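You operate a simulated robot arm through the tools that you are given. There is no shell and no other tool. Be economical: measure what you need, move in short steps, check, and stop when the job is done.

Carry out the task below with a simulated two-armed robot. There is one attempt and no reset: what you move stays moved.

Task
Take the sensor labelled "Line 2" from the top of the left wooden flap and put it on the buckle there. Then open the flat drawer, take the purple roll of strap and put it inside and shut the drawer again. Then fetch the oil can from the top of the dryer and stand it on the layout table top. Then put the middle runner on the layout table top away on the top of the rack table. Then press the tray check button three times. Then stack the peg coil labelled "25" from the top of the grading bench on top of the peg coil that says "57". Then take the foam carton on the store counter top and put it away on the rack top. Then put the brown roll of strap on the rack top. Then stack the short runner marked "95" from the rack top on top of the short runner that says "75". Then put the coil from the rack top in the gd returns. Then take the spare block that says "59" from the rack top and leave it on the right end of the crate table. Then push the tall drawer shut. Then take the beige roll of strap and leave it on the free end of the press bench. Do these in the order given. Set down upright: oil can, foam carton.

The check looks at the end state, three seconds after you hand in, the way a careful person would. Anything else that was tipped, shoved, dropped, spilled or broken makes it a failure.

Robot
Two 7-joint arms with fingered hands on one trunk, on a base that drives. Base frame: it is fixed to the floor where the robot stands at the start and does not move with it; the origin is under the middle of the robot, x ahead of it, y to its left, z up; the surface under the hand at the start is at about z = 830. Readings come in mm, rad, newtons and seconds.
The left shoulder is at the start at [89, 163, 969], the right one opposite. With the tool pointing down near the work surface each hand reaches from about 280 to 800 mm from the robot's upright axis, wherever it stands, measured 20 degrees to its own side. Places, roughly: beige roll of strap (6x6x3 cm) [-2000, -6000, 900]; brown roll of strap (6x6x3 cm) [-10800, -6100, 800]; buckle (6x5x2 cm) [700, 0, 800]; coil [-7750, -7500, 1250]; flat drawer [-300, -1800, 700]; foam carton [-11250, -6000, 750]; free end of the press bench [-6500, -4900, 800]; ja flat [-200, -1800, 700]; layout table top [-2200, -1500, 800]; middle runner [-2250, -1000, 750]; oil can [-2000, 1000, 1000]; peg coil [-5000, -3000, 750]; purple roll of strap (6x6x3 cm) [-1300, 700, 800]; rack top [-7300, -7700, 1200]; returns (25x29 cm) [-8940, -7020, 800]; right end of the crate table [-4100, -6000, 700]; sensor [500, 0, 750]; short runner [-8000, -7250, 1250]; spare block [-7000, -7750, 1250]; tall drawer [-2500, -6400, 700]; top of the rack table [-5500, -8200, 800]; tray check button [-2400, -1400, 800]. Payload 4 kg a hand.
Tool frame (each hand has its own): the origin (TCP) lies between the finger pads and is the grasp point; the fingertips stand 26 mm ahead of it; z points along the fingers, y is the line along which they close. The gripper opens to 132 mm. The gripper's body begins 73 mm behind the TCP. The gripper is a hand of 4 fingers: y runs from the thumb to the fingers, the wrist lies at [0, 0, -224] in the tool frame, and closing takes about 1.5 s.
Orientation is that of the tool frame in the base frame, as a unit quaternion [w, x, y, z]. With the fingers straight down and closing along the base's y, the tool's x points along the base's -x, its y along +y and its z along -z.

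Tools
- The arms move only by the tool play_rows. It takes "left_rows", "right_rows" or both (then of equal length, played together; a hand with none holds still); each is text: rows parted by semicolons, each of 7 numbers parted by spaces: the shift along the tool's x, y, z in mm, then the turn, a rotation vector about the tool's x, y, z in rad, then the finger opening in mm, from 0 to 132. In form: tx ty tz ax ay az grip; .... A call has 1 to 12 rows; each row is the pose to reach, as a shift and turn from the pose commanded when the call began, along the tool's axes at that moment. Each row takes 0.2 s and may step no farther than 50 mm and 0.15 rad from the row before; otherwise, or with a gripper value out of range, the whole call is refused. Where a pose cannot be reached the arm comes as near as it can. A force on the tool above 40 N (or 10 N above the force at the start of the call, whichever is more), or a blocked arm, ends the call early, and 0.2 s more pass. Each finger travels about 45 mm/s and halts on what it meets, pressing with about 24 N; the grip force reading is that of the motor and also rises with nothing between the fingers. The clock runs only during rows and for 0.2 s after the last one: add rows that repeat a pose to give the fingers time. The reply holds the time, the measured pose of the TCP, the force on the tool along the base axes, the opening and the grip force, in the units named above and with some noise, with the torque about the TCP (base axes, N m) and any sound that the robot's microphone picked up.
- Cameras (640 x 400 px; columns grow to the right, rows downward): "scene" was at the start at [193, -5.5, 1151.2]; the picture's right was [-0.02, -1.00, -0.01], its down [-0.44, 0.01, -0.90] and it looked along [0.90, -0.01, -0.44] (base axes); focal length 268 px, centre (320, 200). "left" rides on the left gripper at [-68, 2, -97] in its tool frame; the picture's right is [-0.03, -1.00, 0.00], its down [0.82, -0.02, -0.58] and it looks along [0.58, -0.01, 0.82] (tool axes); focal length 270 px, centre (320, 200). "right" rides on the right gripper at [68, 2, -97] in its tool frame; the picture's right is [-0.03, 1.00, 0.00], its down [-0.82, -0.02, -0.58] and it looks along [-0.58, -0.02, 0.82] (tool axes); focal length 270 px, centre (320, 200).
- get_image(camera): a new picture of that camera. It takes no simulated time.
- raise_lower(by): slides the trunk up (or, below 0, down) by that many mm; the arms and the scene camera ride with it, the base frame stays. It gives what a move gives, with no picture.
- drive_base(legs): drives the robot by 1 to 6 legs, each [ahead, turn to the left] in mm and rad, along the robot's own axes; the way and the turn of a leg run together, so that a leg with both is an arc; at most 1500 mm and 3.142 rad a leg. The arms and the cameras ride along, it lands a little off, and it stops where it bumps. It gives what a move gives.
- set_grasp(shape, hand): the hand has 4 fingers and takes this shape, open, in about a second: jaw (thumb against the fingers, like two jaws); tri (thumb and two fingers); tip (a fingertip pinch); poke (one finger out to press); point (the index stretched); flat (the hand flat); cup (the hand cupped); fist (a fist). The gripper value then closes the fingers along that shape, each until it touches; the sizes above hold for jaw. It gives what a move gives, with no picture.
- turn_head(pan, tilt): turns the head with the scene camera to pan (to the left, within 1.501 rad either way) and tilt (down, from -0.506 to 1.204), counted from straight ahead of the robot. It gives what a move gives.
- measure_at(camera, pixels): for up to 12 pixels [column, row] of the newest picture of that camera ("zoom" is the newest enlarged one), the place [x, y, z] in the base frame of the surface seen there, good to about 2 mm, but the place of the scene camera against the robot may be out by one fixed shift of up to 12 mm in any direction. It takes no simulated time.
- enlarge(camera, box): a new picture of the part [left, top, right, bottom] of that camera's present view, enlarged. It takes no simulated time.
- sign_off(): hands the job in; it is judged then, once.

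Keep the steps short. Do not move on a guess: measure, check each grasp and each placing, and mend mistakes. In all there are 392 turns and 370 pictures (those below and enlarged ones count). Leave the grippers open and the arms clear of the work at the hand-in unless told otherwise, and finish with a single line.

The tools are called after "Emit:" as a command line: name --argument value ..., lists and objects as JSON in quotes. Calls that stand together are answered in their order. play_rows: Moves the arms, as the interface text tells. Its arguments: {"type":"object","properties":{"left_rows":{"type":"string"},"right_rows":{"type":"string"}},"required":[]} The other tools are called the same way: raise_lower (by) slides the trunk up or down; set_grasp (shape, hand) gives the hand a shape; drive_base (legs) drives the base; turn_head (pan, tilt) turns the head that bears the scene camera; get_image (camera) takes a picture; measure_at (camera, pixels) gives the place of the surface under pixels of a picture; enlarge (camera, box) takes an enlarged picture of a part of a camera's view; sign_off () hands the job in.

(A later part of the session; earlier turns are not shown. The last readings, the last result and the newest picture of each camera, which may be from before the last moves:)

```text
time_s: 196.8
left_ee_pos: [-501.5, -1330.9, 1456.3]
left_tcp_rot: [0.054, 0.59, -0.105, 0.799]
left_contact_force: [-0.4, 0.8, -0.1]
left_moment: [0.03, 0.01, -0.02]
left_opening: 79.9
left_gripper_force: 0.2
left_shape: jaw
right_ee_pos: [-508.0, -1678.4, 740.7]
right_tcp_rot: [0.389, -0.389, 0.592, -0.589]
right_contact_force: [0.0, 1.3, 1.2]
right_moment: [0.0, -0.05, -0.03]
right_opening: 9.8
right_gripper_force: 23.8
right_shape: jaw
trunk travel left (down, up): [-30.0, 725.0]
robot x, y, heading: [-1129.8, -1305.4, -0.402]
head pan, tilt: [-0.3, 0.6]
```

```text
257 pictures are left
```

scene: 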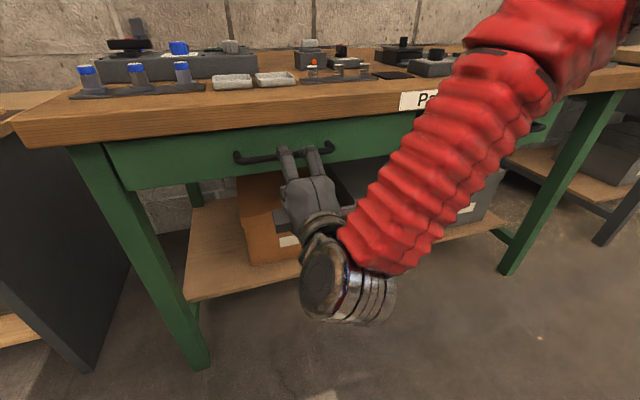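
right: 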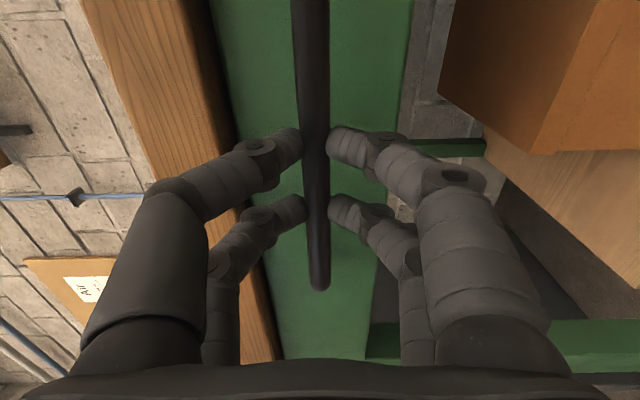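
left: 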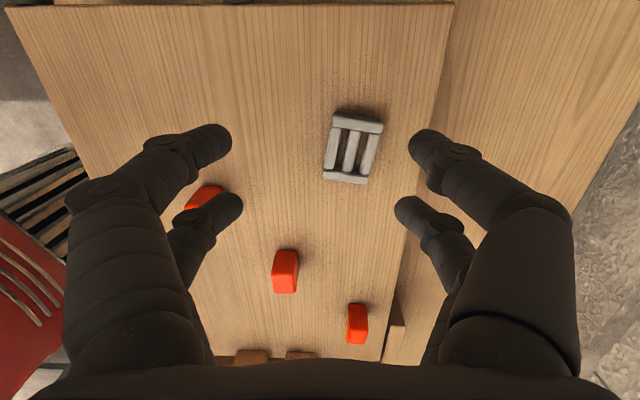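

The bar is gripped (9.8 mm, 24 N). Now I pull straight back 200 mm.

Emit:
play_rows --right_rows "0 0 -20 0 0 0 0; 0 0 -40 0 0 0 0; 0 0 -60 0 0 0 0; 0 0 -80 0 0 0 0; 0 0 -100 0 0 0 0; 0 0 -120 0 0 0 0; 0 0 -140 0 0 0 0; 0 0 -160 0 0 0 0; 0 0 -180 0 0 0 0; 0 0 -200 0 0 0 0; 0 0 -200 0 0 0 0"

Emit:
get_image --camera "scene"

```text
time_s: 198.5
left_ee_pos: [-501.3, -1332.1, 1458.0]
left_tcp_rot: [0.053, 0.59, -0.104, 0.799]
left_contact_force: [1.6, 0.0, -0.1]
left_moment: [0.01, 0.0, -0.06]
left_opening: 80.2
left_gripper_force: 0.2
left_shape: jaw
right_ee_pos: [-622.1, -1630.2, 739.4]
right_tcp_rot: [-0.383, 0.38, -0.592, 0.599]
right_contact_force: [-6.4, -14.8, 6.3]
right_moment: [0.02, -0.16, -0.17]
right_opening: 9.5
right_gripper_force: 24.0
right_shape: jaw
right hand out of reach, approached as far as the arm can: row 7, 8
trunk travel left (down, up): [-30.0, 725.0]
robot x, y, heading: [-1130.9, -1306.0, -0.398]
head pan, tilt: [-0.3, 0.6]
stopped in row 8 (right hand): the force on the tool passed its limit at 48 N (the readings are from after the stop); the commanded pose is now the measured one
```

```text
256 pictures are left
```

scene: 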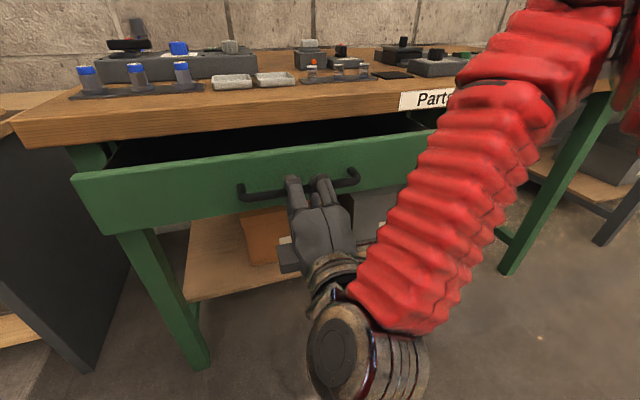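

The drawer is out 124 mm; the arm is at its inner limit. I'll pull the rest by driving back 90 mm.

Emit:
drive_base --legs '[[-90, 0]]'

Emit:
get_image --camera "scene"

```text
time_s: 199.6
left_ee_pos: [-588.9, -1296.9, 1459.6]
left_tcp_rot: [0.052, 0.589, -0.103, 0.799]
left_contact_force: [-0.2, 0.1, 0.5]
left_moment: [-0.03, -0.02, 0.02]
left_opening: 79.9
left_gripper_force: 0.0
left_shape: jaw
right_ee_pos: [-707.2, -1593.6, 740.4]
right_tcp_rot: [-0.383, 0.38, -0.592, 0.599]
right_contact_force: [-13.5, -29.8, 7.2]
right_moment: [0.04, -0.19, -0.54]
right_opening: 9.2
right_gripper_force: 24.8
right_shape: jaw
trunk travel left (down, up): [-30.0, 725.0]
robot x, y, heading: [-1217.4, -1266.2, -0.398]
head pan, tilt: [-0.3, 0.6]
```

```text
255 pictures are left
```

scene: 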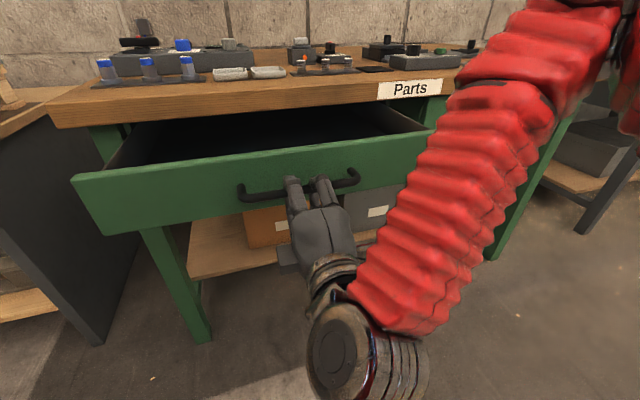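

The drawer is open about 215 mm. I'll open the fingers, back off 55 mm, and raise the trunk.

Emit:
play_rows --right_rows "0 0 0 0 0 0 20; 0 0 0 0 0 0 40; 0 0 0 0 0 0 55; 0 0 0 0 0 0 55"

Emit:
drive_base --legs '[[-60, 0]]'

Emit:
get_image --camera "right"

```text
time_s: 200.6
left_ee_pos: [-586.4, -1293.8, 1457.6]
left_tcp_rot: [0.053, 0.59, -0.103, 0.799]
left_contact_force: [0.1, 0.4, -0.4]
left_moment: [-0.03, 0.03, -0.04]
left_opening: 80.3
left_gripper_force: 0.0
left_shape: jaw
right_ee_pos: [-705.7, -1593.1, 740.5]
right_tcp_rot: [-0.383, 0.382, -0.591, 0.598]
right_contact_force: [0.1, 1.1, -0.2]
right_moment: [0.02, -0.02, 0.03]
right_opening: 54.4
right_gripper_force: 0.0
right_shape: jaw
trunk travel left (down, up): [-30.0, 725.0]
robot x, y, heading: [-1216.4, -1272.4, -0.4]
head pan, tilt: [-0.3, 0.6]
```

```text
time_s: 201.6
left_ee_pos: [-644.1, -1269.0, 1459.2]
left_tcp_rot: [0.054, 0.589, -0.104, 0.8]
left_contact_force: [-0.7, 0.5, -0.3]
left_moment: [0.03, 0.04, 0.0]
left_opening: 80.0
left_gripper_force: 0.2
left_shape: jaw
right_ee_pos: [-763.9, -1567.9, 739.8]
right_tcp_rot: [-0.383, 0.382, -0.591, 0.599]
right_contact_force: [-0.7, 0.4, 0.1]
right_moment: [-0.01, 0.01, 0.0]
right_opening: 54.7
right_gripper_force: 0.1
right_shape: jaw
trunk travel left (down, up): [-30.0, 725.0]
robot x, y, heading: [-1270.9, -1248.2, -0.398]
head pan, tilt: [-0.3, 0.6]
```

```text
254 pictures are left
```

right: 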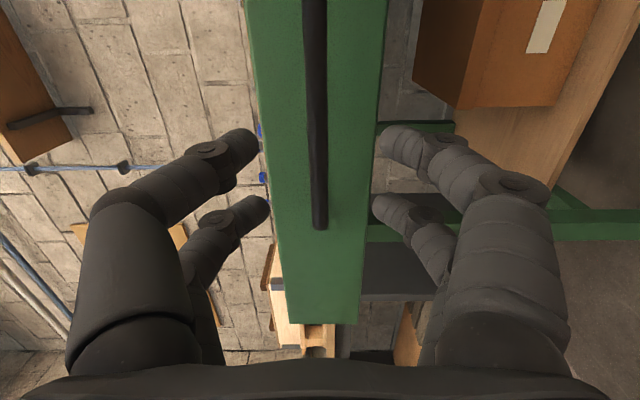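

Free of the handle. I'll raise the trunk again and turn left in steps towards the purple roll.

Emit:
raise_lower --by 200

Emit:
drive_base --legs '[[90, 0]]'

Emit:
drive_base --legs '[[0, 0.6]]'

Emit:
drive_base --legs '[[0, 0.6]]'

Emit:
drive_base --legs '[[0, 0.6]]'

```text
time_s: 203.8
left_ee_pos: [-643.2, -1270.4, 1658.7]
left_tcp_rot: [0.053, 0.59, -0.103, 0.799]
left_contact_force: [-0.6, 1.1, -0.9]
left_moment: [0.01, -0.03, -0.02]
left_opening: 80.0
left_gripper_force: 0.1
left_shape: jaw
right_ee_pos: [-762.8, -1568.4, 939.5]
right_tcp_rot: [-0.383, 0.381, -0.591, 0.599]
right_contact_force: [0.4, -0.7, 0.6]
right_moment: [0.04, 0.01, -0.02]
right_opening: 54.4
right_gripper_force: 0.1
right_shape: jaw
trunk travel left (down, up): [-230.0, 525.0]
robot x, y, heading: [-1269.0, -1248.8, -0.398]
head pan, tilt: [-0.3, 0.6]
```

```text
time_s: 204.9
left_ee_pos: [-559.5, -1305.8, 1657.4]
left_tcp_rot: [0.053, 0.591, -0.103, 0.798]
left_contact_force: [-0.5, -0.5, 0.1]
left_moment: [-0.01, -0.03, 0.01]
left_opening: 80.2
left_gripper_force: 0.1
left_shape: jaw
right_ee_pos: [-679.0, -1603.4, 939.4]
right_tcp_rot: [-0.383, 0.381, -0.592, 0.598]
right_contact_force: [0.0, -0.2, -0.9]
right_moment: [0.01, -0.04, -0.02]
right_opening: 54.9
right_gripper_force: 0.1
right_shape: jaw
trunk travel left (down, up): [-230.0, 525.0]
robot x, y, heading: [-1188.8, -1282.6, -0.4]
head pan, tilt: [-0.3, 0.6]
```

```text
time_s: 207.1
left_ee_pos: [-661.6, -944.1, 1659.3]
left_tcp_rot: [-0.185, 0.594, 0.076, 0.779]
left_contact_force: [0.0, -0.3, 0.2]
left_moment: [-0.02, -0.03, 0.01]
left_opening: 80.0
left_gripper_force: 0.1
left_shape: jaw
right_ee_pos: [-590.6, -1258.5, 940.0]
right_tcp_rot: [0.543, -0.539, 0.452, -0.458]
right_contact_force: [-0.1, -0.1, 0.8]
right_moment: [-0.02, -0.01, 0.0]
right_opening: 54.6
right_gripper_force: 0.0
right_shape: jaw
trunk travel left (down, up): [-230.0, 525.0]
robot x, y, heading: [-1182.5, -1313.6, 0.198]
head pan, tilt: [-0.3, 0.6]
```

```text
time_s: 209.3
left_ee_pos: [-960.6, -713.2, 1659.3]
left_tcp_rot: [-0.408, 0.545, 0.248, 0.689]
left_contact_force: [0.7, -0.3, -0.1]
left_moment: [-0.02, -0.02, 0.01]
left_opening: 80.2
left_gripper_force: 0.0
left_shape: jaw
right_ee_pos: [-726.4, -930.8, 941.8]
right_tcp_rot: [0.654, -0.649, 0.272, -0.278]
right_contact_force: [-0.5, -0.5, -0.1]
right_moment: [-0.01, -0.03, -0.02]
right_opening: 54.8
right_gripper_force: 0.1
right_shape: jaw
trunk travel left (down, up): [-230.0, 525.0]
robot x, y, heading: [-1153.5, -1341.5, 0.8]
head pan, tilt: [-0.3, 0.6]
```

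```text
time_s: 211.6
left_ee_pos: [-1358.8, -720.6, 1659.6]
left_tcp_rot: [0.597, -0.444, -0.401, -0.534]
left_contact_force: [0.6, -0.8, 0.5]
left_moment: [0.0, -0.01, 0.01]
left_opening: 80.1
left_gripper_force: 0.1
left_shape: jaw
right_ee_pos: [-1039.2, -765.5, 942.9]
right_tcp_rot: [0.708, -0.7, 0.063, -0.067]
right_contact_force: [0.3, 0.2, -0.4]
right_moment: [0.03, -0.01, 0.01]
right_opening: 54.9
right_gripper_force: 0.1
right_shape: jaw
trunk travel left (down, up): [-230.0, 525.0]
robot x, y, heading: [-1117.6, -1353.9, 1.414]
head pan, tilt: [-0.3, 0.6]
```

Turning works now in 0.6 steps. I'll drive forward 850 mm, then look towards the left wall row.

Emit:
drive_base --legs '[[850, 0]]'

Emit:
turn_head --pan 0.4 --tilt 0.4

Emit:
get_image --camera "scene"

```text
time_s: 216.1
left_ee_pos: [-1232.1, 102.0, 1660.1]
left_tcp_rot: [0.597, -0.445, -0.402, -0.534]
left_contact_force: [0.0, 0.4, 0.3]
left_moment: [0.02, -0.02, 0.02]
left_opening: 80.0
left_gripper_force: 0.1
left_shape: jaw
right_ee_pos: [-912.2, 57.9, 943.0]
right_tcp_rot: [0.708, -0.7, 0.064, -0.067]
right_contact_force: [0.0, -0.2, -0.3]
right_moment: [0.0, 0.03, 0.04]
right_opening: 55.0
right_gripper_force: 0.1
right_shape: jaw
trunk travel left (down, up): [-230.0, 525.0]
robot x, y, heading: [-989.0, -528.5, 1.415]
head pan, tilt: [-0.3, 0.6]
```

```text
time_s: 217.2
left_ee_pos: [-1230.9, 100.4, 1660.6]
left_tcp_rot: [0.596, -0.445, -0.401, -0.534]
left_contact_force: [-0.6, 0.0, 0.1]
left_moment: [-0.02, -0.01, -0.01]
left_opening: 80.2
left_gripper_force: 0.0
left_shape: jaw
right_ee_pos: [-911.4, 58.2, 942.7]
right_tcp_rot: [0.708, -0.7, 0.064, -0.066]
right_contact_force: [0.8, 0.2, 0.3]
right_moment: [0.0, 0.01, 0.01]
right_opening: 55.2
right_gripper_force: 0.2
right_shape: jaw
trunk travel left (down, up): [-230.0, 525.0]
robot x, y, heading: [-991.9, -528.4, 1.416]
head pan, tilt: [0.4, 0.4]
```

```text
253 pictures are left
```

scene: 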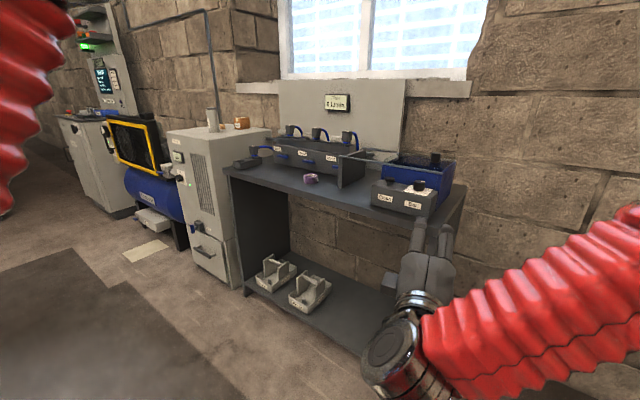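

The purple roll is at (311,178) on a dark bench, and the dryer top with small items is next to it. I'll measure.

Emit:
measure_at --camera "scene" --pixels '[[311, 178], [306, 180], [317, 177], [300, 190], [230, 168], [430, 213], [213, 120], [243, 123], [180, 130], [268, 130], [345, 175], [240, 285]]'

Emit:
enlarge --camera "scene" --box '[160, 80, 480, 240]'

```text
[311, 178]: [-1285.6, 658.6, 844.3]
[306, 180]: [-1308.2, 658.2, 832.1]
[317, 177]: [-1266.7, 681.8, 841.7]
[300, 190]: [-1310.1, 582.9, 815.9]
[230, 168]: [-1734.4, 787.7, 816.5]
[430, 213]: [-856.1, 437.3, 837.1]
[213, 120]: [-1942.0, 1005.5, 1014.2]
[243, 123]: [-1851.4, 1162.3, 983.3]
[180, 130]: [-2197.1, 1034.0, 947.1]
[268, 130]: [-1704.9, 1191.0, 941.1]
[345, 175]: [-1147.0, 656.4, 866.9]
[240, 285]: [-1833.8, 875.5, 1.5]
```

```text
2.00 times, centred on (320, 160) of scene
```

zoom: 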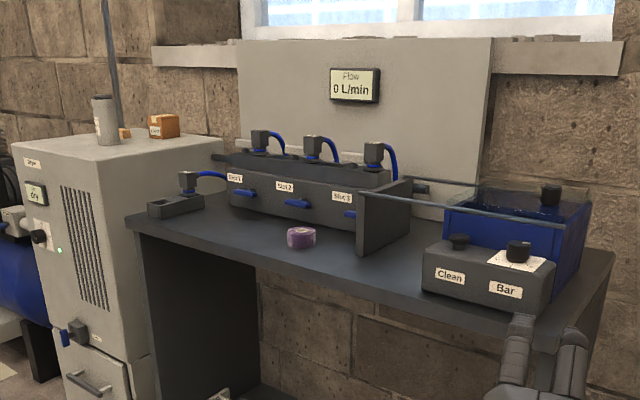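

The roll is at (−1287,662), about 80 mm behind the bench's front edge. I'll drive to (−1670,217) and face it.

Emit:
drive_base --legs '[[0, 0.45]]'

Emit:
drive_base --legs '[[0, 0.45]]'

Emit:
drive_base --legs '[[1000, 0]]'

Emit:
drive_base --legs '[[0, -0.57]]'

Emit:
drive_base --legs '[[0, -0.57]]'

Emit:
turn_head --pan -0.2 --tilt 0.5

Emit:
get_image --camera "scene"

```text
time_s: 219.0
left_ee_pos: [-1478.8, -64.9, 1661.2]
left_tcp_rot: [0.7, -0.345, -0.489, -0.39]
left_contact_force: [-0.1, 1.1, 0.5]
left_moment: [0.02, -0.01, 0.01]
left_opening: 80.1
left_gripper_force: 0.0
left_shape: jaw
right_ee_pos: [-1170.5, 32.6, 943.4]
right_tcp_rot: [0.705, -0.697, -0.091, 0.09]
right_contact_force: [0.2, 0.3, -0.2]
right_moment: [-0.02, 0.01, 0.01]
right_opening: 55.3
right_gripper_force: 0.2
right_shape: jaw
trunk travel left (down, up): [-230.0, 525.0]
robot x, y, heading: [-963.8, -524.2, 1.86]
head pan, tilt: [0.4, 0.4]
```

```text
time_s: 220.9
left_ee_pos: [-1629.6, -334.6, 1661.9]
left_tcp_rot: [0.769, -0.227, -0.554, -0.223]
left_contact_force: [0.6, -0.7, -0.3]
left_moment: [0.01, -0.03, -0.01]
left_opening: 80.1
left_gripper_force: 0.1
left_shape: jaw
right_ee_pos: [-1396.6, -113.6, 943.4]
right_tcp_rot: [0.667, -0.659, -0.246, 0.246]
right_contact_force: [0.1, 0.3, -0.1]
right_moment: [-0.03, 0.03, 0.0]
right_opening: 55.0
right_gripper_force: 0.0
right_shape: jaw
trunk travel left (down, up): [-230.0, 525.0]
robot x, y, heading: [-940.0, -504.5, 2.31]
head pan, tilt: [0.4, 0.4]
```

```text
time_s: 226.0
left_ee_pos: [-2286.3, 395.4, 1660.6]
left_tcp_rot: [0.768, -0.229, -0.553, -0.226]
left_contact_force: [0.0, 0.6, 0.3]
left_moment: [-0.02, -0.01, 0.0]
left_opening: 80.1
left_gripper_force: 0.0
left_shape: jaw
right_ee_pos: [-2053.4, 616.8, 944.2]
right_tcp_rot: [0.668, -0.659, -0.245, 0.245]
right_contact_force: [0.5, -0.1, -0.4]
right_moment: [-0.01, -0.01, 0.01]
right_opening: 55.2
right_gripper_force: 0.1
right_shape: jaw
trunk travel left (down, up): [-230.0, 525.0]
robot x, y, heading: [-1600.4, 225.9, 2.303]
head pan, tilt: [0.4, 0.4]
```

```text
time_s: 228.2
left_ee_pos: [-2084.5, 740.9, 1661.2]
left_tcp_rot: [0.675, -0.374, -0.467, -0.432]
left_contact_force: [-0.7, 0.7, 0.4]
left_moment: [-0.04, -0.01, -0.04]
left_opening: 80.0
left_gripper_force: 0.1
left_shape: jaw
right_ee_pos: [-1769.0, 800.4, 945.2]
right_tcp_rot: [0.709, -0.702, -0.048, 0.046]
right_contact_force: [-0.5, 0.7, -0.9]
right_moment: [0.02, -0.03, 0.0]
right_opening: 55.0
right_gripper_force: 0.0
right_shape: jaw
trunk travel left (down, up): [-230.0, 525.0]
robot x, y, heading: [-1638.4, 219.6, 1.736]
head pan, tilt: [0.4, 0.4]
```

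```text
time_s: 230.3
left_ee_pos: [-1739.7, 899.6, 1663.2]
left_tcp_rot: [-0.529, 0.489, 0.345, 0.602]
left_contact_force: [0.4, -0.3, -0.4]
left_moment: [0.01, 0.03, 0.01]
left_opening: 80.0
left_gripper_force: 0.0
left_shape: jaw
right_ee_pos: [-1441.0, 782.1, 945.6]
right_tcp_rot: [0.695, -0.687, 0.148, -0.151]
right_contact_force: [0.4, 0.6, 0.1]
right_moment: [-0.03, 0.05, -0.04]
right_opening: 55.1
right_gripper_force: 0.0
right_shape: jaw
trunk travel left (down, up): [-230.0, 525.0]
robot x, y, heading: [-1671.2, 236.0, 1.181]
head pan, tilt: [0.4, 0.4]
```

```text
time_s: 231.3
left_ee_pos: [-1741.0, 898.7, 1663.2]
left_tcp_rot: [-0.529, 0.489, 0.344, 0.602]
left_contact_force: [0.3, -0.6, -0.4]
left_moment: [0.01, 0.03, 0.03]
left_opening: 79.9
left_gripper_force: 0.0
left_shape: jaw
right_ee_pos: [-1442.3, 780.6, 946.8]
right_tcp_rot: [0.695, -0.687, 0.148, -0.151]
right_contact_force: [1.2, -0.9, -0.2]
right_moment: [-0.02, 0.04, 0.01]
right_opening: 55.0
right_gripper_force: 0.1
right_shape: jaw
trunk travel left (down, up): [-230.0, 525.0]
robot x, y, heading: [-1669.9, 236.2, 1.183]
head pan, tilt: [-0.201, 0.499]
```

```text
251 pictures are left
```

scene: 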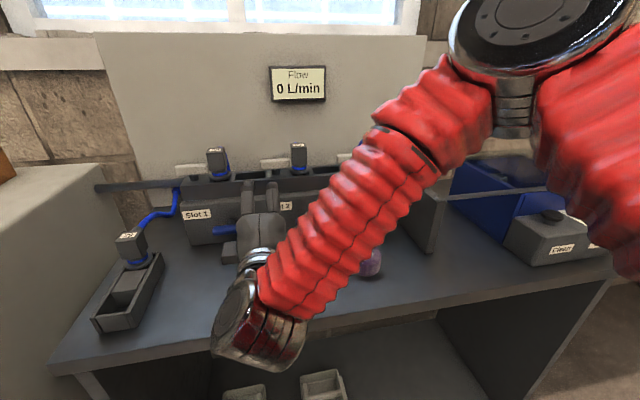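

Well placed. The hand is near the manifold, so I'll draw it back and up while turning it fingers-down.

Emit:
play_rows --right_rows "8 -15 -20 -0.086 0.086 0.086 60; 20 -30 -40 -0.172 0.172 0.172 70; 34 -42 -55 -0.258 0.258 0.258 80; 48 -54 -68 -0.344 0.344 0.344 90; 62 -64 -80 -0.43 0.43 0.43 90; 77 -74 -90 -0.516 0.516 0.516 90; 92 -84 -98 -0.602 0.602 0.602 90; 107 -92 -104 -0.688 0.688 0.688 90; 122 -98 -108 -0.774 0.774 0.774 90; 137 -104 -111 -0.86 0.86 0.86 90; 152 -110 -111 -0.946 0.946 0.946 90; 168 -114 -111 -1.032 1.032 1.032 90"

Emit:
get_image --camera "scene"

```text
time_s: 233.9
left_ee_pos: [-1740.3, 898.7, 1662.1]
left_tcp_rot: [-0.529, 0.489, 0.344, 0.602]
left_contact_force: [-0.9, 0.9, 0.7]
left_moment: [0.02, 0.03, -0.01]
left_opening: 80.1
left_gripper_force: 0.1
left_shape: jaw
right_ee_pos: [-1334.4, 611.1, 1059.0]
right_tcp_rot: [0.127, -0.608, 0.783, -0.025]
right_contact_force: [-0.3, 0.0, 0.4]
right_moment: [-0.02, 0.02, 0.03]
right_opening: 89.6
right_gripper_force: 0.0
right_shape: jaw
trunk travel left (down, up): [-230.0, 525.0]
robot x, y, heading: [-1666.6, 236.5, 1.181]
head pan, tilt: [-0.201, 0.499]
```

```text
250 pictures are left
```

scene: 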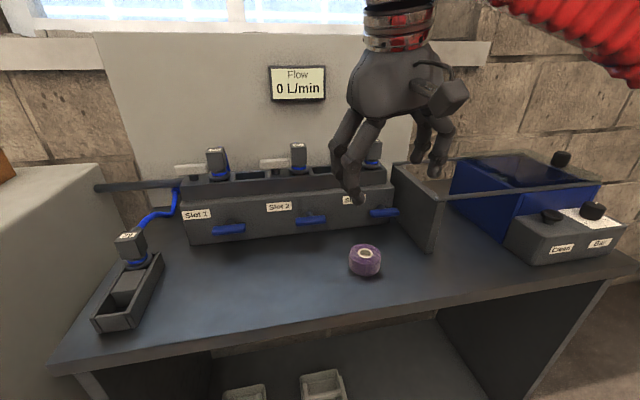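

The roll lies flat with room round it. I'll finish levelling the hand and look down at it.

Emit:
play_rows --right_rows "0 0 0 -0.092 0.092 0.07 90; 0 0 0 -0.184 0.184 0.139 90; 0 0 0 -0.184 0.184 0.139 90"

Emit:
get_image --camera "right"

```text
time_s: 234.7
left_ee_pos: [-1741.3, 898.2, 1663.8]
left_tcp_rot: [-0.529, 0.488, 0.344, 0.603]
left_contact_force: [-0.4, 0.2, -0.8]
left_moment: [-0.02, -0.02, 0.0]
left_opening: 80.1
left_gripper_force: 0.0
left_shape: jaw
right_ee_pos: [-1337.4, 612.3, 1058.7]
right_tcp_rot: [0.0, -0.558, 0.83, 0.0]
right_contact_force: [0.5, 0.6, -0.5]
right_moment: [0.0, -0.02, 0.03]
right_opening: 89.6
right_gripper_force: 0.0
right_shape: jaw
trunk travel left (down, up): [-230.0, 525.0]
robot x, y, heading: [-1671.0, 238.1, 1.18]
head pan, tilt: [-0.201, 0.499]
```

```text
249 pictures are left
```

right: 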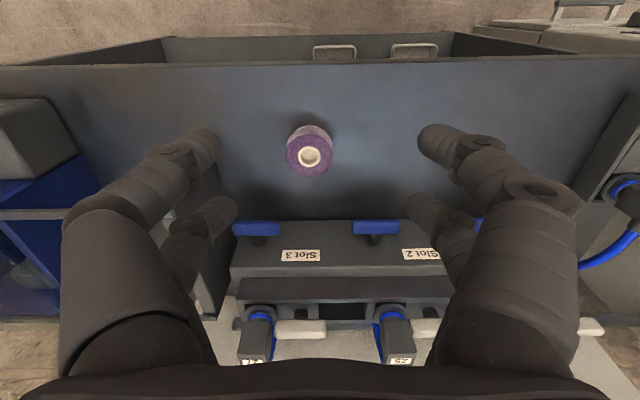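

Emit:
measure_at --camera "right" --pixels '[[310, 156], [290, 156], [331, 154], [310, 173], [310, 138], [260, 180], [255, 228], [375, 226], [210, 160], [310, 125]]'

```text
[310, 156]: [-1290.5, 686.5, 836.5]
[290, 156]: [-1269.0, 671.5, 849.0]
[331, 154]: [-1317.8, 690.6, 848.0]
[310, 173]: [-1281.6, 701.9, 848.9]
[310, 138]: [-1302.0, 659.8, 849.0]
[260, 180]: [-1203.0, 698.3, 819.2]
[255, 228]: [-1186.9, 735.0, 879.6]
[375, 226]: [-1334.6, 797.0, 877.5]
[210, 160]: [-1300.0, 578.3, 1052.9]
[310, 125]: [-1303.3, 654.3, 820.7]
```

Roll centre (−1292.5,681), top 849, bench 820. I'll move over it, descend to z 854 and close.

Emit:
play_rows --right_rows "-40 -8 0 0 0 0 90; -80.6 -15.6 0 0 0 0 90; -80.6 -15.6 45 0 0 0 90; -80.6 -15.6 90 0 0 0 90; -80.6 -15.6 135 0 0 0 90; -80.6 -15.6 175 0 0 0 90; -80.6 -15.6 204 0 0 0 90; -80.6 -15.6 204 0 0 0 90; -80.6 -15.6 204 0 0 0 70; -80.6 -15.6 204 0 0 0 50; -80.6 -15.6 204 0 0 0 40; -80.6 -15.6 204 0 0 0 40"

Emit:
get_image --camera "right"

```text
time_s: 237.3
left_ee_pos: [-1741.8, 899.7, 1662.7]
left_tcp_rot: [-0.529, 0.489, 0.344, 0.603]
left_contact_force: [-0.2, 0.1, 0.4]
left_moment: [0.03, -0.03, -0.02]
left_opening: 80.1
left_gripper_force: 0.1
left_shape: jaw
right_ee_pos: [-1289.5, 680.4, 857.3]
right_tcp_rot: [0.001, -0.558, 0.83, 0.0]
right_contact_force: [0.2, -0.7, -0.7]
right_moment: [-0.02, -0.01, 0.02]
right_opening: 41.9
right_gripper_force: 23.7
right_shape: jaw
trunk travel left (down, up): [-230.0, 525.0]
robot x, y, heading: [-1665.7, 239.8, 1.185]
head pan, tilt: [-0.201, 0.499]
```

```text
248 pictures are left
```

right: 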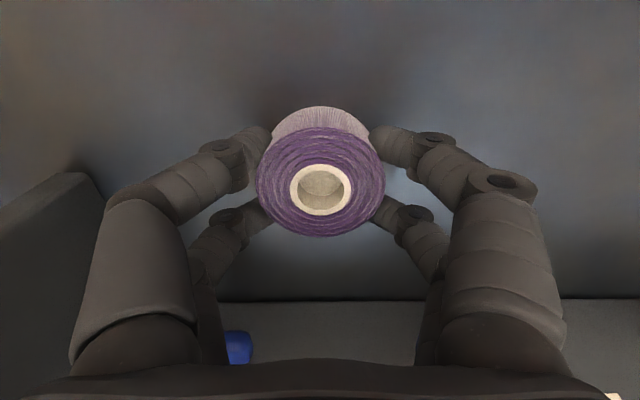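

Gripped. Lift 205 mm and draw back toward me.

Emit:
play_rows --right_rows "0 0 -15 0 0 0 30; 0 0 -50 0 0 0 30; 0 0 -95 0 0 0 30; 0 0 -140 0 0 0 30; 0 0 -185 0 0 0 30; 30 0 -215 0 0 0 30; 75 0 -215 0 0 0 30; 120 0 -215 0 0 0 30; 150 0 -215 0 0 0 30; 150 0 -215 0 0 0 30"

Emit:
get_image --camera "right"

```text
time_s: 239.5
left_ee_pos: [-1740.5, 899.1, 1662.8]
left_tcp_rot: [-0.528, 0.489, 0.343, 0.603]
left_contact_force: [-0.2, -0.3, 0.2]
left_moment: [-0.01, 0.01, 0.02]
left_opening: 80.0
left_gripper_force: 0.0
left_shape: jaw
right_ee_pos: [-1346.0, 539.9, 1068.0]
right_tcp_rot: [0.001, -0.558, 0.83, 0.0]
right_contact_force: [0.4, 0.0, -1.5]
right_moment: [-0.01, 0.0, -0.04]
right_opening: 41.1
right_gripper_force: 23.7
right_shape: jaw
trunk travel left (down, up): [-230.0, 525.0]
robot x, y, heading: [-1669.7, 235.6, 1.177]
head pan, tilt: [-0.201, 0.499]
```

```text
247 pictures are left
```

right: 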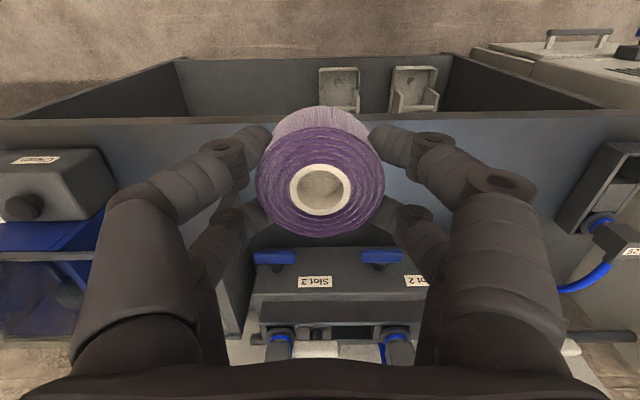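

Held well. I'll back away from this bench, turn round in steps, and return to the open drawer.

Emit:
drive_base --legs '[[-250, 0]]'

Emit:
drive_base --legs '[[0, -0.55]]'

Emit:
drive_base --legs '[[0, -0.55]]'

Emit:
drive_base --legs '[[0, -0.55]]'

Emit:
drive_base --legs '[[0, -0.5]]'

```text
time_s: 241.4
left_ee_pos: [-1837.8, 668.4, 1663.4]
left_tcp_rot: [-0.53, 0.488, 0.344, 0.603]
left_contact_force: [0.7, 0.0, -0.4]
left_moment: [-0.03, 0.01, 0.01]
left_opening: 80.1
left_gripper_force: 0.1
left_shape: jaw
right_ee_pos: [-1440.9, 311.8, 1070.2]
right_tcp_rot: [0.001, -0.558, 0.83, -0.001]
right_contact_force: [-0.3, -0.2, -1.1]
right_moment: [0.05, -0.02, 0.02]
right_opening: 41.4
right_gripper_force: 23.8
right_shape: jaw
trunk travel left (down, up): [-230.0, 525.0]
robot x, y, heading: [-1762.3, 13.2, 1.188]
head pan, tilt: [-0.201, 0.499]
```

```text
time_s: 243.5
left_ee_pos: [-1483.1, 612.7, 1663.5]
left_tcp_rot: [-0.348, 0.563, 0.201, 0.722]
left_contact_force: [0.2, 0.5, 0.2]
left_moment: [-0.01, 0.04, -0.04]
left_opening: 80.0
left_gripper_force: 0.0
left_shape: jaw
right_ee_pos: [-1330.3, 101.8, 1068.8]
right_tcp_rot: [0.0, -0.315, 0.949, -0.001]
right_contact_force: [0.1, 0.6, -2.4]
right_moment: [-0.01, -0.02, 0.0]
right_opening: 41.0
right_gripper_force: 24.1
right_shape: jaw
trunk travel left (down, up): [-230.0, 525.0]
robot x, y, heading: [-1783.2, 35.3, 0.643]
head pan, tilt: [-0.201, 0.499]
```

```text
time_s: 245.6
left_ee_pos: [-1217.5, 361.7, 1663.1]
left_tcp_rot: [-0.134, 0.597, 0.036, 0.791]
left_contact_force: [0.2, 0.6, 0.0]
left_moment: [0.0, -0.04, -0.01]
left_opening: 80.1
left_gripper_force: 0.1
left_shape: jaw
right_ee_pos: [-1361.5, -153.0, 1069.2]
right_tcp_rot: [0.001, -0.038, 0.999, -0.001]
right_contact_force: [0.4, -0.2, -1.2]
right_moment: [-0.01, 0.03, -0.02]
right_opening: 40.6
right_gripper_force: 23.9
right_shape: jaw
trunk travel left (down, up): [-230.0, 525.0]
robot x, y, heading: [-1780.4, 67.2, 0.081]
head pan, tilt: [-0.201, 0.499]
```

```text
time_s: 248.1
left_ee_pos: [-1155.9, 17.1, 1666.9]
left_tcp_rot: [0.089, 0.582, -0.13, 0.798]
left_contact_force: [-0.2, 0.4, -1.0]
left_moment: [-0.01, 0.08, 0.03]
left_opening: 80.1
left_gripper_force: 0.1
left_shape: jaw
right_ee_pos: [-1545.8, -343.7, 1070.8]
right_tcp_rot: [0.003, 0.238, 0.971, -0.001]
right_contact_force: [-0.1, 0.2, -2.3]
right_moment: [-0.01, -0.04, -0.05]
right_opening: 40.1
right_gripper_force: 24.4
right_shape: jaw
trunk travel left (down, up): [-230.0, 525.0]
robot x, y, heading: [-1768.0, 99.2, -0.467]
head pan, tilt: [-0.201, 0.499]
stopped in leg 1: the robot was blocked; the commanded pose is now the measured one
```

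```text
time_s: 250.1
left_ee_pos: [-1262.7, -267.5, 1664.2]
left_tcp_rot: [0.283, 0.536, -0.269, 0.749]
left_contact_force: [0.4, 0.0, -0.8]
left_moment: [0.02, 0.0, -0.03]
left_opening: 80.3
left_gripper_force: 0.0
left_shape: jaw
right_ee_pos: [-1781.3, -396.4, 1071.0]
right_tcp_rot: [-0.001, 0.468, 0.884, -0.002]
right_contact_force: [0.2, -0.2, -2.6]
right_moment: [0.02, -0.01, 0.02]
right_opening: 40.3
right_gripper_force: 23.4
right_shape: jaw
trunk travel left (down, up): [-230.0, 525.0]
robot x, y, heading: [-1744.3, 116.0, -0.962]
head pan, tilt: [-0.201, 0.499]
```

Emit:
drive_base --legs '[[0, -0.07]]'

Emit:
drive_base --legs '[[1000, 0]]'

Emit:
drive_base --legs '[[450, 0]]'

Emit:
drive_base --legs '[[0, 0.63]]'

Emit:
turn_head --pan -0.3 --tilt 0.65

Emit:
get_image --camera "scene"

```text
time_s: 250.9
left_ee_pos: [-1290.8, -300.7, 1664.8]
left_tcp_rot: [0.308, 0.525, -0.288, 0.739]
left_contact_force: [-0.9, -1.3, -1.0]
left_moment: [-0.02, 0.01, 0.07]
left_opening: 80.1
left_gripper_force: 0.0
left_shape: jaw
right_ee_pos: [-1817.5, -392.8, 1070.8]
right_tcp_rot: [0.001, 0.499, 0.867, -0.002]
right_contact_force: [-0.1, 0.7, -1.2]
right_moment: [0.07, -0.05, -0.02]
right_opening: 40.0
right_gripper_force: 23.8
right_shape: jaw
trunk travel left (down, up): [-230.0, 525.0]
robot x, y, heading: [-1743.2, 118.7, -1.041]
head pan, tilt: [-0.201, 0.499]
```

```text
time_s: 256.2
left_ee_pos: [-777.2, -1149.8, 1664.0]
left_tcp_rot: [0.305, 0.526, -0.285, 0.741]
left_contact_force: [0.6, -1.1, 0.2]
left_moment: [-0.02, -0.01, -0.02]
left_opening: 80.0
left_gripper_force: 0.1
left_shape: jaw
right_ee_pos: [-1302.6, -1246.9, 1072.2]
right_tcp_rot: [0.0, 0.496, 0.868, -0.002]
right_contact_force: [-0.4, 0.1, -0.9]
right_moment: [0.02, -0.01, 0.04]
right_opening: 40.3
right_gripper_force: 24.3
right_shape: jaw
trunk travel left (down, up): [-230.0, 525.0]
robot x, y, heading: [-1233.9, -737.5, -1.031]
head pan, tilt: [-0.201, 0.499]
```

```text
time_s: 258.9
left_ee_pos: [-545.0, -1530.6, 1664.2]
left_tcp_rot: [0.303, 0.528, -0.284, 0.741]
left_contact_force: [0.0, -1.6, 0.4]
left_moment: [-0.03, 0.02, 0.0]
left_opening: 79.9
left_gripper_force: 0.1
left_shape: jaw
right_ee_pos: [-1069.8, -1630.6, 1072.9]
right_tcp_rot: [0.0, 0.495, 0.869, -0.002]
right_contact_force: [-0.1, -0.8, -1.9]
right_moment: [-0.01, 0.03, 0.03]
right_opening: 40.0
right_gripper_force: 23.7
right_shape: jaw
trunk travel left (down, up): [-230.0, 525.0]
robot x, y, heading: [-1004.3, -1121.2, -1.027]
head pan, tilt: [-0.201, 0.499]
```

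```text
time_s: 261.3
left_ee_pos: [-389.2, -1172.8, 1665.1]
left_tcp_rot: [0.053, 0.59, -0.102, 0.799]
left_contact_force: [0.5, 0.3, -0.3]
left_moment: [0.0, -0.05, -0.02]
left_opening: 80.2
left_gripper_force: 0.0
left_shape: jaw
right_ee_pos: [-749.6, -1567.1, 1073.0]
right_tcp_rot: [0.0, 0.195, 0.981, -0.002]
right_contact_force: [0.3, -0.6, -1.2]
right_moment: [-0.01, -0.04, -0.01]
right_opening: 40.1
right_gripper_force: 23.6
right_shape: jaw
trunk travel left (down, up): [-230.0, 525.0]
robot x, y, heading: [-1016.1, -1158.2, -0.39]
head pan, tilt: [-0.201, 0.499]
```

```text
time_s: 262.0
left_ee_pos: [-391.0, -1177.8, 1665.7]
left_tcp_rot: [0.053, 0.589, -0.104, 0.799]
left_contact_force: [-1.1, 0.4, 0.1]
left_moment: [0.0, 0.03, 0.1]
left_opening: 80.0
left_gripper_force: 0.1
left_shape: jaw
right_ee_pos: [-752.0, -1569.7, 1073.5]
right_tcp_rot: [0.001, 0.194, 0.981, -0.001]
right_contact_force: [0.5, -0.4, -0.6]
right_moment: [0.06, 0.0, 0.02]
right_opening: 40.3
right_gripper_force: 24.1
right_shape: jaw
trunk travel left (down, up): [-230.0, 525.0]
robot x, y, heading: [-1013.6, -1158.4, -0.391]
head pan, tilt: [-0.3, 0.649]
```

```text
246 pictures are left
```

scene: 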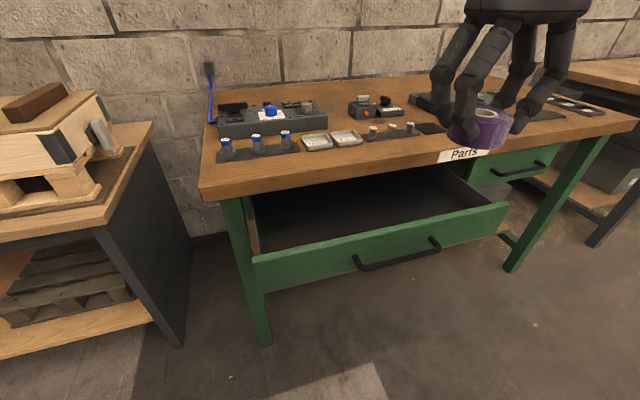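

The drawer is open in view. I'll measure its inside and front.

Emit:
measure_at --camera "scene" --pixels '[[340, 215], [400, 210], [300, 230], [360, 195], [380, 238], [400, 255], [450, 200], [330, 180], [255, 257], [505, 207]]'

```text
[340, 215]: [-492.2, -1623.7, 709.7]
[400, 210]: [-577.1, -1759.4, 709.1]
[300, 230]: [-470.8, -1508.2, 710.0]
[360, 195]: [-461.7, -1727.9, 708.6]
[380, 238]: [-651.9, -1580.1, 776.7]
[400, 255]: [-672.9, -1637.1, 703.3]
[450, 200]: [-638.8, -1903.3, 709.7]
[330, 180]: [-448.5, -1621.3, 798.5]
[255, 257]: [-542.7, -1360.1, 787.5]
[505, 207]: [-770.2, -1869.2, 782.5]
```

Drawer floor z 709, clear zone n 20–211. I'll move the roll forward 197 mm and lower it in to TCP z 760 first.

Emit:
play_rows --right_rows "-48 0 0 0 0 0 30; -96 0 0 0 0 0 30; -145 0 0 0 0 0 30; -193 0 0 0 0 0 30; -193 0 45 0 0 0 30; -193 0 90 0 0 0 30; -193 0 135 0 0 0 30; -193 0 180 0 0 0 30; -193 0 225 0 0 0 30; -193 0 270 0 0 0 30; -193 0 305 0 0 0 30; -193 0 305 0 0 0 30"

Emit:
get_image --camera "right"

```text
time_s: 264.6
left_ee_pos: [-391.0, -1172.7, 1665.6]
left_tcp_rot: [0.054, 0.589, -0.102, 0.799]
left_contact_force: [0.4, 0.3, 0.0]
left_moment: [0.0, -0.01, -0.01]
left_opening: 80.2
left_gripper_force: 0.1
left_shape: jaw
right_ee_pos: [-571.8, -1642.3, 768.5]
right_tcp_rot: [0.002, 0.194, 0.981, -0.003]
right_contact_force: [0.4, -0.9, -1.3]
right_moment: [-0.01, 0.02, -0.02]
right_opening: 40.3
right_gripper_force: 24.6
right_shape: jaw
trunk travel left (down, up): [-230.0, 525.0]
robot x, y, heading: [-1019.0, -1153.7, -0.386]
head pan, tilt: [-0.3, 0.649]
```

```text
245 pictures are left
```

right: 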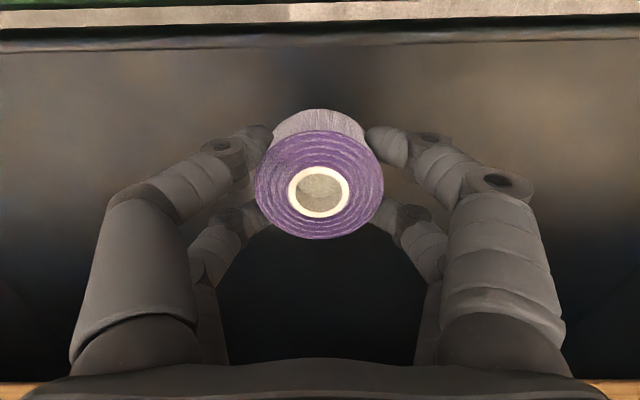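

Roll is inside the drawer. I'll lower the last ~20 mm, release, and rise.

Emit:
play_rows --right_rows "0 0 10 0 0 0 30; 0 0 18 0 0 0 30; 0 0 20 0 0 0 30; 0 0 20 0 0 0 50; 0 0 20 0 0 0 70; 0 0 20 0 0 0 85; 0 0 20 0 0 0 85; 0 0 -20 0 0 0 85; 0 0 -65 0 0 0 85; 0 0 -110 0 0 0 85; 0 0 -155 0 0 0 85; 0 0 -190 0 0 0 85"

Emit:
get_image --camera "right"

```text
time_s: 267.2
left_ee_pos: [-390.7, -1171.5, 1665.9]
left_tcp_rot: [0.054, 0.59, -0.102, 0.799]
left_contact_force: [0.1, 0.3, 0.1]
left_moment: [0.0, -0.01, 0.0]
left_opening: 79.8
left_gripper_force: 0.1
left_shape: jaw
right_ee_pos: [-572.3, -1640.8, 958.4]
right_tcp_rot: [0.002, 0.194, 0.981, -0.003]
right_contact_force: [-0.7, 0.7, -0.4]
right_moment: [0.02, -0.01, -0.02]
right_opening: 84.9
right_gripper_force: 0.1
right_shape: jaw
trunk travel left (down, up): [-230.0, 525.0]
robot x, y, heading: [-1016.0, -1154.9, -0.388]
head pan, tilt: [-0.3, 0.649]
```

```text
244 pictures are left
```

right: 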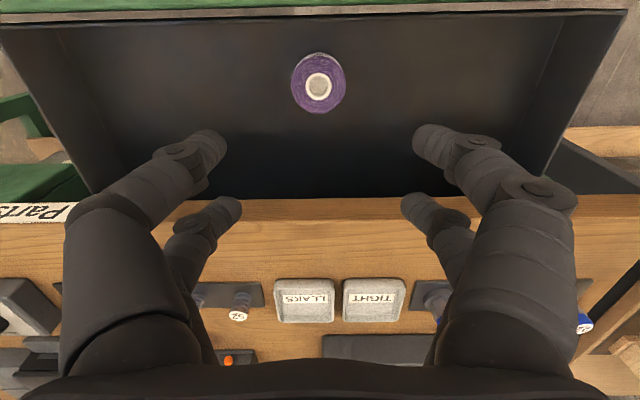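

The roll lies in the drawer. I'll close the hand, bring it in front of the drawer and lower it to handle height.

Emit:
play_rows --right_rows "48 0 0 0 0 0 60; 96 0 0 0 0 0 40; 144 0 0 0 0 0 20; 192 0 0 0 0 0 0; 200 0 30 0 0 0 0; 200 0 75 0 0 0 0; 200 0 120 0 0 0 0; 200 0 165 0 0 0 0; 200 0 200 0 0 0 0; 200 0 200 0 0 0 0"

Emit:
get_image --camera "scene"

```text
time_s: 269.4
left_ee_pos: [-391.3, -1174.4, 1665.1]
left_tcp_rot: [0.054, 0.589, -0.102, 0.8]
left_contact_force: [0.4, 0.1, 0.5]
left_moment: [0.03, 0.01, 0.02]
left_opening: 79.9
left_gripper_force: 0.0
left_shape: jaw
right_ee_pos: [-756.0, -1567.5, 758.4]
right_tcp_rot: [0.001, 0.194, 0.981, -0.002]
right_contact_force: [0.8, 0.5, -0.4]
right_moment: [-0.02, 0.03, 0.0]
right_opening: 0.0
right_gripper_force: 24.2
right_shape: jaw
trunk travel left (down, up): [-230.0, 525.0]
robot x, y, heading: [-1018.9, -1151.8, -0.386]
head pan, tilt: [-0.3, 0.649]
```

```text
243 pictures are left
```

scene: 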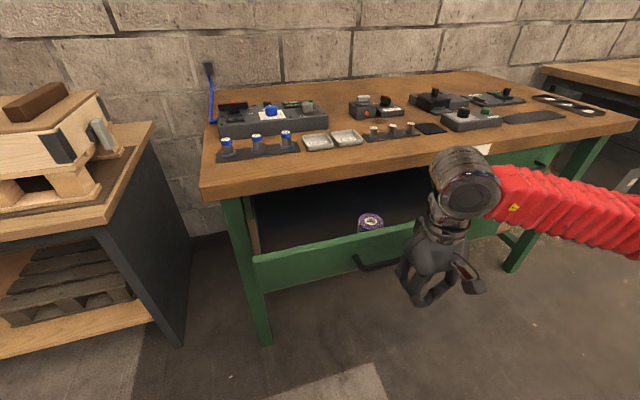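

The hand is before the handle. Now I push it in steadily.

Emit:
play_rows --right_rows "-25 0 0 0 0 0 0; -50 0 0 0 0 0 0; -75 0 0 0 0 0 0; -100 0 0 0 0 0 0; -125 0 0 0 0 0 0; -150 0 0 0 0 0 0; -175 0 0 0 0 0 0; -200 0 0 0 0 0 0; -225 0 0 0 0 0 0; -245 0 0 0 0 0 0; -260 0 0 0 0 0 0; -260 0 0 0 0 0 0"

Emit:
get_image --camera "scene"

```text
time_s: 272.0
left_ee_pos: [-391.2, -1172.9, 1666.6]
left_tcp_rot: [0.053, 0.59, -0.102, 0.799]
left_contact_force: [-0.2, -0.7, -0.7]
left_moment: [0.01, 0.04, -0.02]
left_opening: 80.3
left_gripper_force: 0.1
left_shape: jaw
right_ee_pos: [-515.2, -1665.2, 759.9]
right_tcp_rot: [0.001, 0.194, 0.981, -0.002]
right_contact_force: [-3.4, 2.2, 0.3]
right_moment: [0.02, 0.08, 0.06]
right_opening: 0.1
right_gripper_force: 24.1
right_shape: jaw
trunk travel left (down, up): [-230.0, 525.0]
robot x, y, heading: [-1015.0, -1159.1, -0.39]
head pan, tilt: [-0.3, 0.649]
```

```text
242 pictures are left
```

scene: 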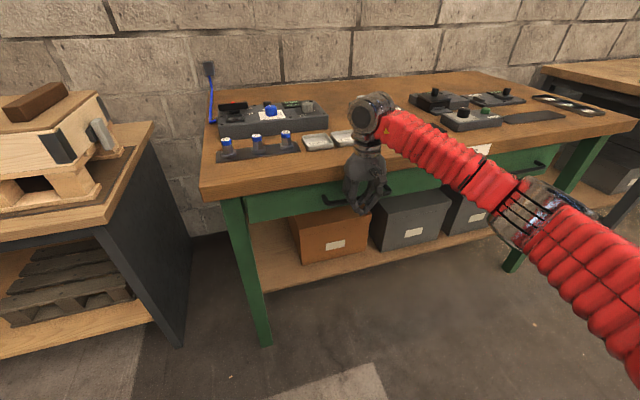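

The drawer is nearly or fully in. I'll push a bit more until it resists.

Emit:
play_rows --right_rows "-8 0 0 0 0 0 0; -16 0 0 0 0 0 0; -24 0 0 0 0 0 0; -32 0 0 0 0 0 0; -40 0 0 0 0 0 0"

Emit:
get_image --camera "scene"

```text
time_s: 272.4
left_ee_pos: [-394.0, -1172.1, 1666.6]
left_tcp_rot: [0.054, 0.589, -0.102, 0.799]
left_contact_force: [0.4, -0.3, -0.8]
left_moment: [-0.03, -0.02, -0.01]
left_opening: 79.9
left_gripper_force: 0.0
left_shape: jaw
right_ee_pos: [-514.6, -1666.5, 758.4]
right_tcp_rot: [-0.01, 0.193, 0.981, -0.002]
right_contact_force: [-22.8, 10.6, 7.5]
right_moment: [0.1, 0.2, -0.05]
right_opening: 0.0
right_gripper_force: 23.8
right_shape: jaw
trunk travel left (down, up): [-230.0, 525.0]
robot x, y, heading: [-1016.2, -1158.6, -0.387]
head pan, tilt: [-0.3, 0.649]
stopped in row 2 (right hand): the force on the tool passed its limit at 47 N (the readings are from after the stop); the commanded pose is now the measured one
```

```text
241 pictures are left
```

scene: 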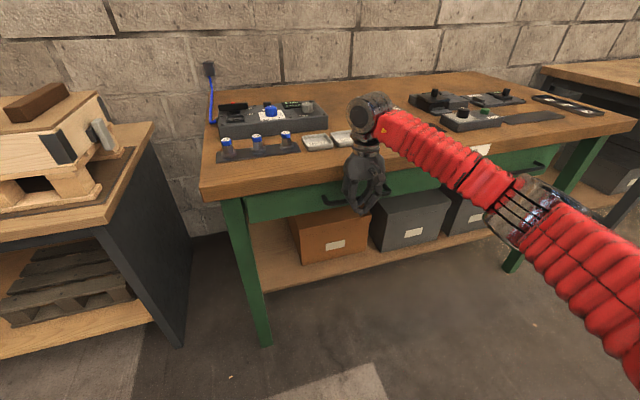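

It is hard against its stop. I'll back the hand off and raise it, then verify the drawer front.

Emit:
play_rows --right_rows "40 0 0 0 0 0 0; 85 0 0 0 0 0 20; 130 0 0 0 0 0 40; 160 0 -40 0 0 0 60; 190 0 -85 0 0 0 80; 200 0 -130 0 0 0 90; 200 0 -175 0 0 0 90; 200 0 -220 0 0 0 90; 200 0 -265 0 0 0 90; 200 0 -300 0 0 0 90; 200 0 -300 0 0 0 90"

Emit:
get_image --camera "scene"

Emit:
measure_at --camera "scene" --pixels '[[290, 200], [260, 205], [380, 188], [290, 180]]'

```text
refused: row 5 steps farther than a row can; nothing moved
```

```text
240 pictures are left
```

scene: 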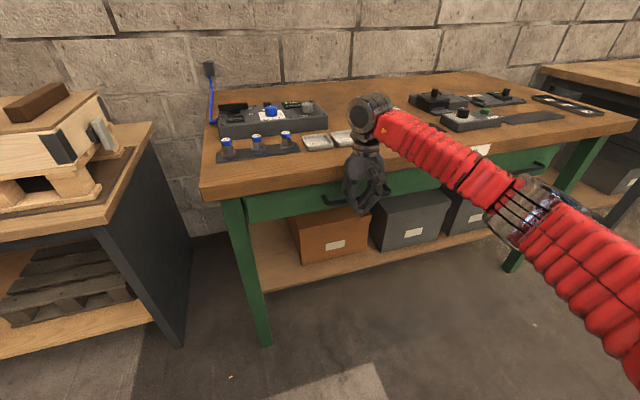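

```text
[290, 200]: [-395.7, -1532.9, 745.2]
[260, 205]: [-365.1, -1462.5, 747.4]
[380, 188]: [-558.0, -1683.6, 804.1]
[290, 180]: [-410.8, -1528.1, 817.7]
```

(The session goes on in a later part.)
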